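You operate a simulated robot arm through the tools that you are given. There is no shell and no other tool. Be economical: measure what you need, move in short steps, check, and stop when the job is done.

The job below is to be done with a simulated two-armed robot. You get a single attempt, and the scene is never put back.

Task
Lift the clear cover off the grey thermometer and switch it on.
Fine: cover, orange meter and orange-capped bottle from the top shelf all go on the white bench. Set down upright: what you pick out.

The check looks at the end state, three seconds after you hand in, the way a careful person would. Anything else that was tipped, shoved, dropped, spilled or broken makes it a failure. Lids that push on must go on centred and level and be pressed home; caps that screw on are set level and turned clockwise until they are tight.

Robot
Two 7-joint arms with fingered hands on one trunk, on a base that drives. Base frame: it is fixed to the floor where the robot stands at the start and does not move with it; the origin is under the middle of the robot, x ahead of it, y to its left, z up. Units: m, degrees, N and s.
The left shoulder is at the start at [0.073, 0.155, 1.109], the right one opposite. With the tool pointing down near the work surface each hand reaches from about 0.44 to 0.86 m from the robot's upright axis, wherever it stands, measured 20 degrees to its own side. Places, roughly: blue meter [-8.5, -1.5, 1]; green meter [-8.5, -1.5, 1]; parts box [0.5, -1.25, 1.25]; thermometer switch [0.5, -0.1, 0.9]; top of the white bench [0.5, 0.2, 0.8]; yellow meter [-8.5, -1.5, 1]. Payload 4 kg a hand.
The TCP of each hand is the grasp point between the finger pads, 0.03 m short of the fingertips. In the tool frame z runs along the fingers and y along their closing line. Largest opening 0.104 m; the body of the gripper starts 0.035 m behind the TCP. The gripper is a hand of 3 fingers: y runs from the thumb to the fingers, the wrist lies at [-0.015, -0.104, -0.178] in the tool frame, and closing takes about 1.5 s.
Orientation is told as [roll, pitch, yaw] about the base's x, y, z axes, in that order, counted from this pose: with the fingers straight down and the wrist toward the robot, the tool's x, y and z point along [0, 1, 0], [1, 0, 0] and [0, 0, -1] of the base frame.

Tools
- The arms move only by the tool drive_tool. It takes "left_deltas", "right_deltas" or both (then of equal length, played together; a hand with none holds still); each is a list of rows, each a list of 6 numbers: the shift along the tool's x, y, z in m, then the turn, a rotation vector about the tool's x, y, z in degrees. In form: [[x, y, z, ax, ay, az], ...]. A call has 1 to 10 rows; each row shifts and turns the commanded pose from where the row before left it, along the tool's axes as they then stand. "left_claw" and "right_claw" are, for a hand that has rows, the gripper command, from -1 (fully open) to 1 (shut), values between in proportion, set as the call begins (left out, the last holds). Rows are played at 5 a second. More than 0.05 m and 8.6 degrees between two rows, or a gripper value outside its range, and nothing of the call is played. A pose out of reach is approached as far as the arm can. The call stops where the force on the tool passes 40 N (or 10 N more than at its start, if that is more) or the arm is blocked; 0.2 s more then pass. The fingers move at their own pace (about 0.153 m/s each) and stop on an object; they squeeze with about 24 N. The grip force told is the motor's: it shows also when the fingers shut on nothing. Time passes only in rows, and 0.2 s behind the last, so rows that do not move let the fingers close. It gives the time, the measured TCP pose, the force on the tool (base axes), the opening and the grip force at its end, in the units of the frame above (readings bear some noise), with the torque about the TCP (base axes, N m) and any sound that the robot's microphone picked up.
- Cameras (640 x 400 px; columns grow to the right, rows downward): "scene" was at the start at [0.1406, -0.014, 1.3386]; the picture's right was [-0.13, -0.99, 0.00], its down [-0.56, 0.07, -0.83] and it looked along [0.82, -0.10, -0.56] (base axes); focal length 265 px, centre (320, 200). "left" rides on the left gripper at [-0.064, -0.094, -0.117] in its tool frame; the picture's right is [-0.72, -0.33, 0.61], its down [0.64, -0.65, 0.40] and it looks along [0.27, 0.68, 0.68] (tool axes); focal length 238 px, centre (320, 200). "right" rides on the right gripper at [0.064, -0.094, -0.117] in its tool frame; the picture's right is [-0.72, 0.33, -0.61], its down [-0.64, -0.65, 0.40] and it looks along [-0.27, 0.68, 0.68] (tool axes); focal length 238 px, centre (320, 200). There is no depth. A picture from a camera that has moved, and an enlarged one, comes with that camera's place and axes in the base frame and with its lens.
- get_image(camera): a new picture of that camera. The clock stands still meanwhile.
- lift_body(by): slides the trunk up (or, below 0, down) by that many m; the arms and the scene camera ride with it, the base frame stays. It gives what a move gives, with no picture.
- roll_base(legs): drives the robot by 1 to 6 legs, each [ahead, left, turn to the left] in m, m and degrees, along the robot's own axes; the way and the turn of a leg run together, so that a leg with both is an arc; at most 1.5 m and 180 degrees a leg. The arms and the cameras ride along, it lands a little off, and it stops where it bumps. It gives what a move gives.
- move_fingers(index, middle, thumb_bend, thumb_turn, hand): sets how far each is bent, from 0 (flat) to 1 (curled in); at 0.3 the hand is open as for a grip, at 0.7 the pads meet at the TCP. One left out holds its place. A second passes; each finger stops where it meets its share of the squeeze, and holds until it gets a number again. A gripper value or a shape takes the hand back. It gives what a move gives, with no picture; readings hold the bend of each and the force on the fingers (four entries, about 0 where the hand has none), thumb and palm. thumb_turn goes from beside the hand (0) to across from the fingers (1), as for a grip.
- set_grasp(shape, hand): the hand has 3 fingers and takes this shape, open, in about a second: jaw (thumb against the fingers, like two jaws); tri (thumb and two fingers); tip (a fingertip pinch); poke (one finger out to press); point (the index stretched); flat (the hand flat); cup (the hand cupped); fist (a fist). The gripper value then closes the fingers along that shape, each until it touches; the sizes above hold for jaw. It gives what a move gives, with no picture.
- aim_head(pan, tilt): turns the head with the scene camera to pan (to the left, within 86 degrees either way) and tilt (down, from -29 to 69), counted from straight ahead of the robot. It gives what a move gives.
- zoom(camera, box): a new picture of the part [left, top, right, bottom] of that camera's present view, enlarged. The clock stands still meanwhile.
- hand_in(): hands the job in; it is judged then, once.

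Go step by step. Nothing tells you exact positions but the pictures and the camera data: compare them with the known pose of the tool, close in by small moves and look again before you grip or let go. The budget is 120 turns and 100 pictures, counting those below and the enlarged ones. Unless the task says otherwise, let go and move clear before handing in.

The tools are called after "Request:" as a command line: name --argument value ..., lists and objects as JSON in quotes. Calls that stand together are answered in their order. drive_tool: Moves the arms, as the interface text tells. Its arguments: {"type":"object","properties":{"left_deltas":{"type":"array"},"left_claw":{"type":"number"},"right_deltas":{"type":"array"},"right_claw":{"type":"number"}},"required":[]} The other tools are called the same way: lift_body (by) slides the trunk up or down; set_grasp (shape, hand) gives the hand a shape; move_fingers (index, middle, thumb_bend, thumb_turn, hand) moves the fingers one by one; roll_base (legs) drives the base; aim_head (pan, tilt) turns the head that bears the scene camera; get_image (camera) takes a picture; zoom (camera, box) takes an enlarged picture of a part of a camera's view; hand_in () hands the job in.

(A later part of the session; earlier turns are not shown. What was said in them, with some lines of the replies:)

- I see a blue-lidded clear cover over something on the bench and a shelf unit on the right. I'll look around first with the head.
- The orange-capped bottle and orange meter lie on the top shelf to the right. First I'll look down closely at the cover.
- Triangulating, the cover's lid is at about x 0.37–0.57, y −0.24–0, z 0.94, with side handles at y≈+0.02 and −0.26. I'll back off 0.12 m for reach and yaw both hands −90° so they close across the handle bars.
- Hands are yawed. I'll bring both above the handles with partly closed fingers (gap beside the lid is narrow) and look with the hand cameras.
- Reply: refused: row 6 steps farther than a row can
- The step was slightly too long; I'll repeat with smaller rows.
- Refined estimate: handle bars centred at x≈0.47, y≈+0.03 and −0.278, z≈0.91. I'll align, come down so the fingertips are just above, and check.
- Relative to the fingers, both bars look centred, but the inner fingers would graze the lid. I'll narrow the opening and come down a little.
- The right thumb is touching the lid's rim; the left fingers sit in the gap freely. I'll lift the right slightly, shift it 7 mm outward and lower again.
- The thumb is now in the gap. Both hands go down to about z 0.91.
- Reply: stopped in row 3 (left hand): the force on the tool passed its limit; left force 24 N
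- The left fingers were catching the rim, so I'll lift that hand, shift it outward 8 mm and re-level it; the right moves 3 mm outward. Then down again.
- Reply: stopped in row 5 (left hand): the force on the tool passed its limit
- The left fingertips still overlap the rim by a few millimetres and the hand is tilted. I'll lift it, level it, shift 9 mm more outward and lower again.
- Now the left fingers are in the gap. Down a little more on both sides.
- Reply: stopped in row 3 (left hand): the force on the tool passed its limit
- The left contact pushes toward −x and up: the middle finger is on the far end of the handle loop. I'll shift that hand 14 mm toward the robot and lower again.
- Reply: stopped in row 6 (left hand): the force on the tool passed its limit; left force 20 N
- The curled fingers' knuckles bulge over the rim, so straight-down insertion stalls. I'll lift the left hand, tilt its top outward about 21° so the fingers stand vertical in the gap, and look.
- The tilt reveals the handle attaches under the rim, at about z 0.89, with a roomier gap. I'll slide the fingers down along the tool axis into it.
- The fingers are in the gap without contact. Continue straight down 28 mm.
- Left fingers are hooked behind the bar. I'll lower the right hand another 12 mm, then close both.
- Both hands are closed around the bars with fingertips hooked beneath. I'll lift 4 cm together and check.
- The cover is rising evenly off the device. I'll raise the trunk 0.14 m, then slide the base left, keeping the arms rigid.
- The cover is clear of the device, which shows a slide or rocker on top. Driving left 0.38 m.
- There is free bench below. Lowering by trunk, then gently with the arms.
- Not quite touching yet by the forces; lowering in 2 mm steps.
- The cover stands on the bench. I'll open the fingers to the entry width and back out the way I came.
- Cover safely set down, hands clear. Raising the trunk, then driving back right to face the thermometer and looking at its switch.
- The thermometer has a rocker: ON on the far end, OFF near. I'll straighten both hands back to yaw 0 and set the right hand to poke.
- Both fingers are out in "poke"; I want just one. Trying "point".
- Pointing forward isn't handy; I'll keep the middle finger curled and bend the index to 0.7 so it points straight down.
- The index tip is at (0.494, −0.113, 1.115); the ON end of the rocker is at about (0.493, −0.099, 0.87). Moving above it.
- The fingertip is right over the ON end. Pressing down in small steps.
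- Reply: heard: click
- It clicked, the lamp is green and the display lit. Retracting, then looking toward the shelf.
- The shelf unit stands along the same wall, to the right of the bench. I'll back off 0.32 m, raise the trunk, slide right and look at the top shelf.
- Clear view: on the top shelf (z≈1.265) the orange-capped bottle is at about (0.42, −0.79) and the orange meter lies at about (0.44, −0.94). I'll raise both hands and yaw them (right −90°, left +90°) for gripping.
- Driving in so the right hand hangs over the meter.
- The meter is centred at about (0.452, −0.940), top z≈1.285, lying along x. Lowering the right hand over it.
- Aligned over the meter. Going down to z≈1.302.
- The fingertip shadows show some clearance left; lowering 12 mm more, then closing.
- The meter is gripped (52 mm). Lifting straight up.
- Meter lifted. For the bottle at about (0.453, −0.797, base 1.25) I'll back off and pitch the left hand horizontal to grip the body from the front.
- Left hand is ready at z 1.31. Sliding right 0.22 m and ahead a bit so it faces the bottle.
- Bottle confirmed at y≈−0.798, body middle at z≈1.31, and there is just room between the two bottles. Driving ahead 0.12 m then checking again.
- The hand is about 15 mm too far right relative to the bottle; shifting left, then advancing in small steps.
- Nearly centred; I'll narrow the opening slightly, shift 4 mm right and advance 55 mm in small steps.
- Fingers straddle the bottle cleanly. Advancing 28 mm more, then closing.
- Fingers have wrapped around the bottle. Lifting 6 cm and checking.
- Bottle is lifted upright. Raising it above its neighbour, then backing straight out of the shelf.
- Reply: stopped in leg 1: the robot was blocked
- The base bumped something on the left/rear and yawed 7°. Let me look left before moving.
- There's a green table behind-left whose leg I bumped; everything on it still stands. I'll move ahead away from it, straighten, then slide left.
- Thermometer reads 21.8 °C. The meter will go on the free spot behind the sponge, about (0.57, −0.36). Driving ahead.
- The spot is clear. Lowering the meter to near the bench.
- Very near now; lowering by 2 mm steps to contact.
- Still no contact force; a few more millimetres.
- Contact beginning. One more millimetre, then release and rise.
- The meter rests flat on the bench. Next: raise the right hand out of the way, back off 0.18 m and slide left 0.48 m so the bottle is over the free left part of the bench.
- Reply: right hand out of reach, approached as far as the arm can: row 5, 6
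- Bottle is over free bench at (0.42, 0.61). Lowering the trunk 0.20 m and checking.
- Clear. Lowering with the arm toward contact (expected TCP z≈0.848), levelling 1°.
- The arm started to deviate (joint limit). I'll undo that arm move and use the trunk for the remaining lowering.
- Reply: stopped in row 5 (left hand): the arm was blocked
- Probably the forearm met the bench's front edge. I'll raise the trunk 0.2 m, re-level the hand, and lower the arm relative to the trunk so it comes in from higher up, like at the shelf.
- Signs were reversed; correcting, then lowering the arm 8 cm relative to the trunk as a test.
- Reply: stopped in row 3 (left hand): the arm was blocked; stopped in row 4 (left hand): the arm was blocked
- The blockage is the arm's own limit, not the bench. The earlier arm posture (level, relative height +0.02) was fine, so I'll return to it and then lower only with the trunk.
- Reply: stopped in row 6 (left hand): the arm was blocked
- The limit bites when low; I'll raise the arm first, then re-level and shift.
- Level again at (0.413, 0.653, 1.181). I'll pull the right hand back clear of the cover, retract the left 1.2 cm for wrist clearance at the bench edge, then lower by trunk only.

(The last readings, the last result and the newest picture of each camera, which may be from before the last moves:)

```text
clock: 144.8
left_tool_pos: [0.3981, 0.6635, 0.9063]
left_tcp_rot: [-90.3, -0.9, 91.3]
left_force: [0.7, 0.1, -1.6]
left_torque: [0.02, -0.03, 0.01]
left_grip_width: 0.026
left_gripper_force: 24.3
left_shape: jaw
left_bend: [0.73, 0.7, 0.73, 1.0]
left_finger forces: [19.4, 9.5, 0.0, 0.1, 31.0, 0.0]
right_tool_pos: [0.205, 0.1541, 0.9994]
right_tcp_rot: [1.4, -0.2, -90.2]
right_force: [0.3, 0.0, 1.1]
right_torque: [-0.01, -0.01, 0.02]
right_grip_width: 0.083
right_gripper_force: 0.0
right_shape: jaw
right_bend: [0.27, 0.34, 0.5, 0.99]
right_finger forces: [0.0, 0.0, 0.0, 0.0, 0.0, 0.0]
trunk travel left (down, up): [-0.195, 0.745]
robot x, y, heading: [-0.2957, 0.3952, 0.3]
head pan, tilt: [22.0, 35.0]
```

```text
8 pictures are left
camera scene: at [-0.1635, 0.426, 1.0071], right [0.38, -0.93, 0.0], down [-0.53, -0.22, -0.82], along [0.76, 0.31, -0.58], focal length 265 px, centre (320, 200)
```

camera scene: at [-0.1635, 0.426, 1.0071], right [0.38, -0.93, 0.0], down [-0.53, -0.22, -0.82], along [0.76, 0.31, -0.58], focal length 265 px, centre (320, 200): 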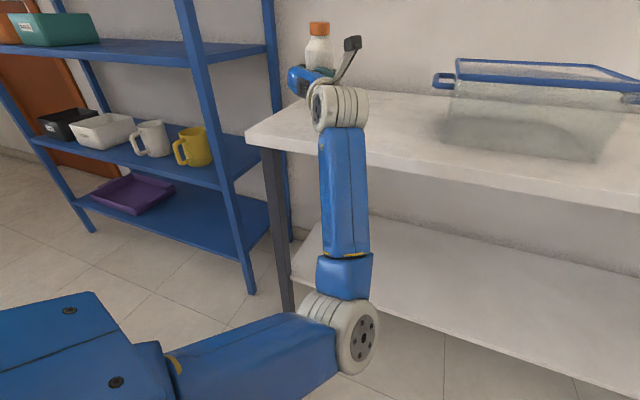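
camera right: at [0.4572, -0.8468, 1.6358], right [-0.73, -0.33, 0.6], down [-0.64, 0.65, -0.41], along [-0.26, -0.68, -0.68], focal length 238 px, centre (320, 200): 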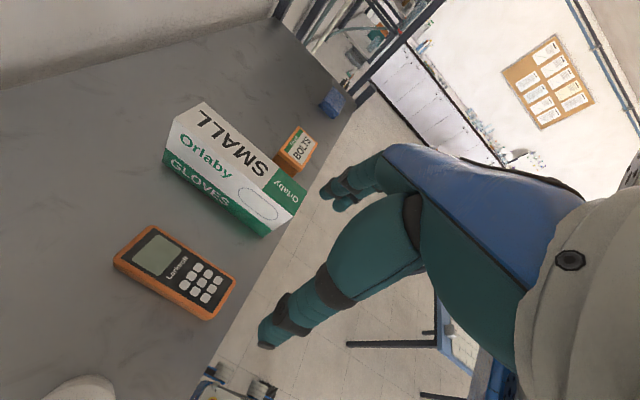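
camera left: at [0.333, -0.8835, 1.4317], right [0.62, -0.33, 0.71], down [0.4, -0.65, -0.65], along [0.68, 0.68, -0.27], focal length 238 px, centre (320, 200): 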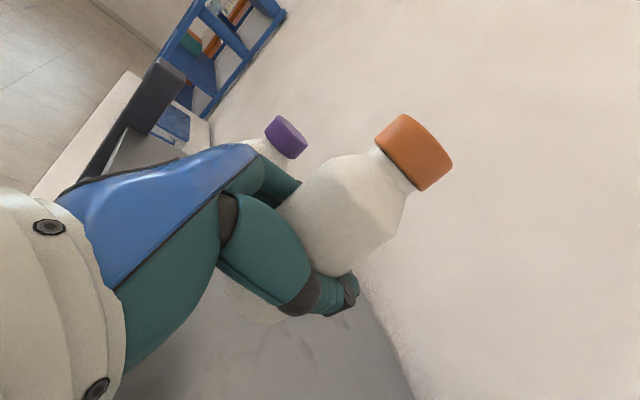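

Clear. Lowering the trunk further, then in small steps until contact.

Request:
lift_body --by -0.045

Request:
zoom --camera "scene" --box '[220, 0, 460, 150]'

```text
clock: 145.7
left_tool_pos: [0.3985, 0.6639, 0.8616]
left_tcp_rot: [-90.4, -0.8, 91.2]
left_force: [-0.2, 0.6, -2.9]
left_torque: [0.03, -0.02, 0.0]
left_grip_width: 0.0259
left_gripper_force: 23.6
left_shape: jaw
left_bend: [0.73, 0.7, 0.73, 1.0]
left_finger forces: [19.3, 9.6, 0.0, 0.0, 31.1, 0.0]
right_tool_pos: [0.2043, 0.1541, 0.9552]
right_tcp_rot: [1.4, -0.2, -90.2]
right_force: [-0.5, -0.2, 0.2]
right_torque: [-0.02, -0.04, -0.01]
right_grip_width: 0.083
right_gripper_force: 0.1
right_shape: jaw
right_bend: [0.27, 0.34, 0.5, 0.99]
right_finger forces: [0.1, 0.0, 0.0, 0.0, 0.0, 0.0]
trunk travel left (down, up): [-0.15, 0.79]
robot x, y, heading: [-0.2971, 0.3989, 0.2]
head pan, tilt: [22.0, 35.0]
```

```text
2.67 times, centred on (340, 75) of scene
camera zoom: at [-0.1639, 0.4261, 0.9621], right [0.38, -0.93, 0.0], down [-0.53, -0.22, -0.82], along [0.76, 0.31, -0.58], focal length 706 px, centre (267, 533)
```

zoom: 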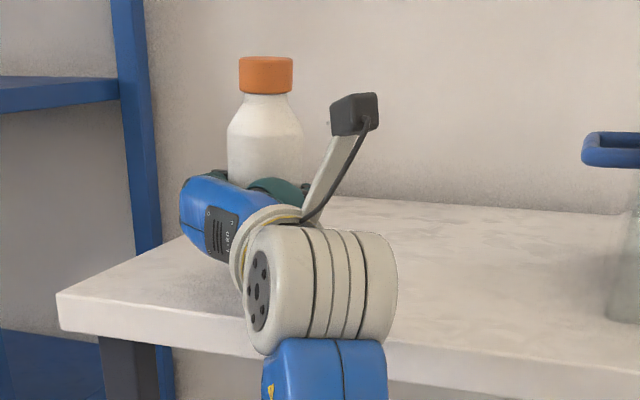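

Request:
lift_body --by -0.008

Request:
lift_body --by -0.004

```text
clock: 146.3
left_tool_pos: [0.3991, 0.662, 0.8515]
left_tcp_rot: [-90.3, -0.8, 91.2]
left_force: [0.5, -0.3, -2.7]
left_torque: [0.03, -0.04, 0.03]
left_grip_width: 0.0262
left_gripper_force: 24.1
left_shape: jaw
left_bend: [0.73, 0.7, 0.73, 1.0]
left_finger forces: [19.4, 9.5, 0.0, 0.1, 31.0, 0.0]
right_tool_pos: [0.2037, 0.1542, 0.9474]
right_tcp_rot: [1.3, -0.3, -90.2]
right_force: [-0.2, 0.0, 0.5]
right_torque: [0.0, -0.01, 0.01]
right_grip_width: 0.083
right_gripper_force: 0.1
right_shape: jaw
right_bend: [0.27, 0.34, 0.5, 0.99]
right_finger forces: [0.0, 0.0, 0.0, 0.0, 0.0, 0.0]
trunk travel left (down, up): [-0.142, 0.798]
robot x, y, heading: [-0.2963, 0.3982, 0.4]
head pan, tilt: [22.0, 35.0]
```

```text
clock: 146.8
left_tool_pos: [0.3979, 0.6641, 0.8484]
left_tcp_rot: [-90.4, -0.7, 91.1]
left_force: [-0.8, 0.7, -0.1]
left_torque: [-0.02, 0.0, -0.02]
left_grip_width: 0.026
left_gripper_force: 23.8
left_shape: jaw
left_bend: [0.73, 0.7, 0.73, 1.0]
left_finger forces: [20.0, 9.0, 0.0, 0.0, 30.9, 0.0]
right_tool_pos: [0.2048, 0.1533, 0.9427]
right_tcp_rot: [1.4, -0.2, -90.1]
right_force: [-0.1, -0.1, 0.2]
right_torque: [0.01, 0.06, 0.0]
right_grip_width: 0.0831
right_gripper_force: 0.0
right_shape: jaw
right_bend: [0.27, 0.34, 0.5, 0.99]
right_finger forces: [0.0, 0.0, 0.0, 0.1, 0.0, 0.0]
trunk travel left (down, up): [-0.138, 0.802]
robot x, y, heading: [-0.2976, 0.394, 0.3]
head pan, tilt: [22.0, 35.0]
```

Weight is now on the bench. One more millimetre, then opening the hand slowly and backing straight out.

Request:
lift_body --by -0.001

Request:
drive_tool --left_deltas '[[0, 0, 0, 0, 0, 0], [0, 0, 0, 0, 0, 0], [0, 0, 0, 0, 0, 0], [0, 0, 0, 0, 0, 0], [0, 0, 0, 0, 0, 0], [0, 0, 0, 0, 0, 0]]' --left_claw -0.8

Request:
zoom --camera "scene" --box '[220, 0, 460, 150]'

Request:
get_image --camera "left"

```text
clock: 147.3
left_tool_pos: [0.3986, 0.6639, 0.8479]
left_tcp_rot: [-90.5, -0.8, 91.2]
left_force: [1.4, 1.5, 1.8]
left_torque: [-0.08, 0.08, -0.01]
left_grip_width: 0.0259
left_gripper_force: 24.0
left_shape: jaw
left_bend: [0.73, 0.7, 0.73, 1.0]
left_finger forces: [20.7, 8.9, 0.1, 0.0, 30.7, 0.0]
right_tool_pos: [0.204, 0.1538, 0.941]
right_tcp_rot: [1.4, -0.2, -90.2]
right_force: [0.9, 0.3, -0.1]
right_torque: [0.0, 0.01, 0.01]
right_grip_width: 0.0831
right_gripper_force: 0.2
right_shape: jaw
right_bend: [0.27, 0.34, 0.5, 0.99]
right_finger forces: [0.0, 0.0, 0.1, 0.1, 0.0, 0.0]
trunk travel left (down, up): [-0.137, 0.803]
robot x, y, heading: [-0.2964, 0.3974, 0.2]
head pan, tilt: [22.0, 35.0]
```

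```text
clock: 148.7
left_tool_pos: [0.3984, 0.663, 0.8472]
left_tcp_rot: [-90.3, -0.8, 91.2]
left_force: [0.2, 1.3, -0.2]
left_torque: [-0.01, -0.01, 0.02]
left_grip_width: 0.0936
left_gripper_force: 0.1
left_shape: jaw
left_bend: [0.29, 0.32, 0.36, 0.98]
left_finger forces: [0.0, 0.0, 0.0, 0.1, 0.0, 0.0]
right_tool_pos: [0.2027, 0.1544, 0.9424]
right_tcp_rot: [1.4, -0.2, -90.1]
right_force: [0.2, -0.4, 0.4]
right_torque: [0.02, 0.0, 0.01]
right_grip_width: 0.0832
right_gripper_force: 0.1
right_shape: jaw
right_bend: [0.27, 0.34, 0.5, 0.99]
right_finger forces: [0.0, 0.1, 0.0, 0.0, 0.1, 0.0]
trunk travel left (down, up): [-0.137, 0.803]
robot x, y, heading: [-0.2974, 0.3996, 0.3]
head pan, tilt: [22.0, 35.0]
```

```text
2.67 times, centred on (340, 75) of scene
camera zoom: at [-0.1641, 0.4258, 0.9492], right [0.38, -0.93, 0.0], down [-0.53, -0.22, -0.82], along [0.76, 0.31, -0.58], focal length 706 px, centre (267, 533)
```

zoom: 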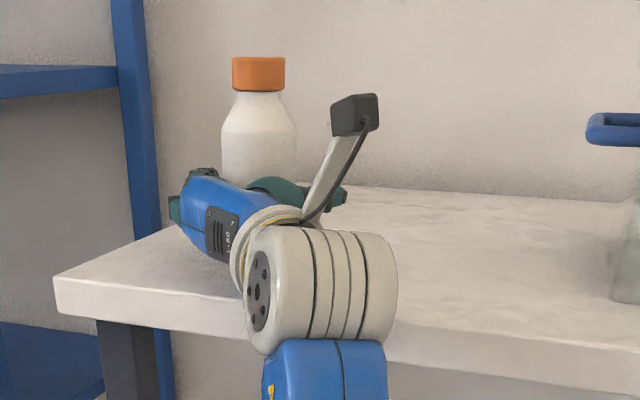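

```text
5 pictures are left
camera left: at [0.2826, 0.5654, 0.9094], right [0.62, -0.32, 0.72], down [0.42, -0.63, -0.65], along [0.67, 0.7, -0.25], focal length 238 px, centre (320, 200)
```

left: 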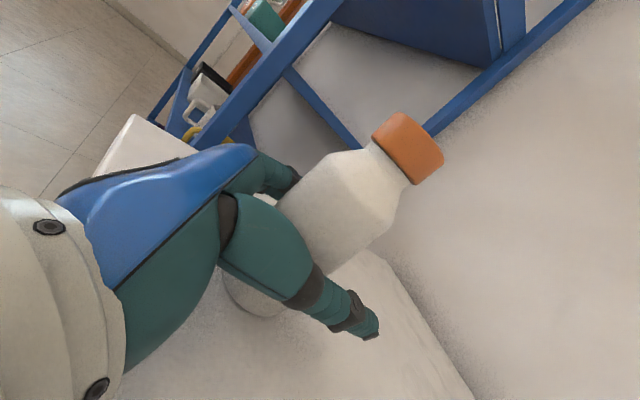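

The bottle stands upright and free. Backing straight out.

Request:
roll_base --legs '[[-0.2, 0, 0]]'

Request:
aim_head --pan 0 --tilt 25

Request:
lift_body --by 0.3

Request:
get_image --camera "scene"

```text
clock: 150.3
left_tool_pos: [0.1957, 0.6628, 0.8489]
left_tcp_rot: [-90.6, -0.8, 91.2]
left_force: [-1.0, -0.1, -0.1]
left_torque: [-0.01, 0.01, 0.0]
left_grip_width: 0.0933
left_gripper_force: 0.1
left_shape: jaw
left_bend: [0.29, 0.32, 0.35, 0.98]
left_finger forces: [0.1, 0.0, 0.0, 0.0, 0.0, 0.0]
right_tool_pos: [0.002, 0.1531, 0.9414]
right_tcp_rot: [1.5, -0.2, -90.2]
right_force: [-0.5, 0.2, 0.3]
right_torque: [-0.01, 0.0, 0.0]
right_grip_width: 0.0831
right_gripper_force: 0.1
right_shape: jaw
right_bend: [0.27, 0.34, 0.5, 0.99]
right_finger forces: [0.1, 0.0, 0.0, 0.1, 0.1, 0.1]
trunk travel left (down, up): [-0.137, 0.803]
robot x, y, heading: [-0.5012, 0.3968, 0.2]
head pan, tilt: [22.0, 35.0]
```

```text
clock: 151.2
left_tool_pos: [0.197, 0.6664, 0.8498]
left_tcp_rot: [-90.6, -1.0, 91.5]
left_force: [0.6, -0.4, 0.3]
left_torque: [0.01, 0.03, 0.01]
left_grip_width: 0.0935
left_gripper_force: 0.0
left_shape: jaw
left_bend: [0.29, 0.32, 0.35, 0.98]
left_finger forces: [0.0, 0.0, 0.0, 0.1, 0.0, 0.1]
right_tool_pos: [0.0009, 0.1535, 0.9414]
right_tcp_rot: [1.6, -0.1, -90.2]
right_force: [0.3, 0.2, 0.8]
right_torque: [0.0, -0.02, 0.03]
right_grip_width: 0.0832
right_gripper_force: 0.0
right_shape: jaw
right_bend: [0.27, 0.34, 0.5, 0.99]
right_finger forces: [0.0, 0.1, 0.0, 0.0, 0.0, 0.1]
trunk travel left (down, up): [-0.137, 0.803]
robot x, y, heading: [-0.4989, 0.4001, 0.2]
head pan, tilt: [0.0, 25.0]
```

```text
clock: 154.2
left_tool_pos: [0.1961, 0.6644, 1.1505]
left_tcp_rot: [-90.7, -1.0, 91.5]
left_force: [-0.2, 0.6, 0.0]
left_torque: [-0.02, -0.02, 0.0]
left_grip_width: 0.0935
left_gripper_force: 0.0
left_shape: jaw
left_bend: [0.29, 0.32, 0.35, 0.98]
left_finger forces: [0.0, 0.0, 0.0, 0.0, 0.0, 0.0]
right_tool_pos: [0.0025, 0.1528, 1.243]
right_tcp_rot: [1.5, -0.2, -90.2]
right_force: [-0.5, 0.0, -0.1]
right_torque: [-0.01, -0.02, 0.01]
right_grip_width: 0.0831
right_gripper_force: 0.1
right_shape: jaw
right_bend: [0.27, 0.34, 0.5, 0.99]
right_finger forces: [0.0, 0.0, 0.0, 0.0, 0.0, 0.0]
trunk travel left (down, up): [-0.437, 0.503]
robot x, y, heading: [-0.4999, 0.3957, 0.0]
head pan, tilt: [0.0, 25.0]
```

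```text
4 pictures are left
camera scene: at [-0.3535, 0.3919, 1.2648], right [0.0, -1.0, 0.0], down [-0.43, 0.0, -0.91], along [0.91, 0.0, -0.43], focal length 265 px, centre (320, 200)
```

scene: 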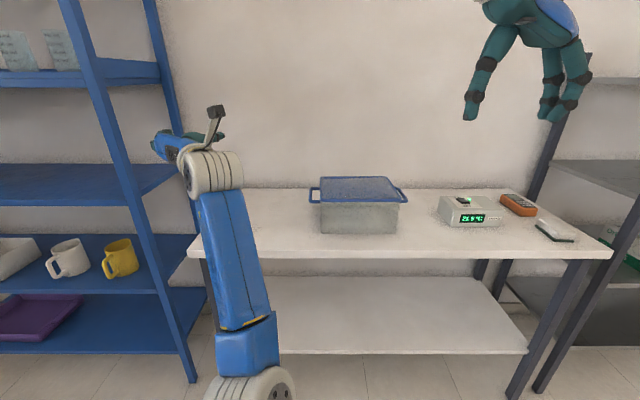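

Cover, thermometer (on) and meter are fine; the bottle is hidden by the arm. Quick check with the left camera.

Request:
get_image --camera "left"

```text
3 pictures are left
camera left: at [0.0808, 0.5664, 1.2108], right [0.61, -0.32, 0.72], down [0.43, -0.63, -0.65], along [0.66, 0.71, -0.25], focal length 238 px, centre (320, 200)
```

left: 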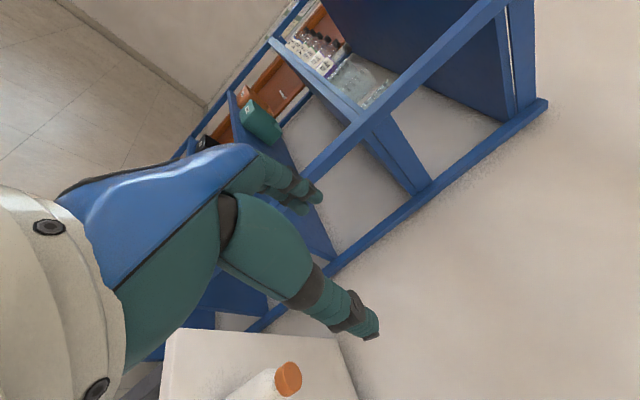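

The bottle stands upright on the bench, cap on. Everything is in place and both hands are clear, so I'm handing in.

Request:
hand_in

```text
The job is handed in.
```

I lifted the cover off, switched the thermometer on, and put the cover, orange meter and orange-capped bottle on the white bench; I've handed the job in. The meter lies face up as it did on the shelf, and the bottle stands upright.

While carrying the meter and bottle, the base bumped the green table behind it. A picture right after showed everything on that table still standing.
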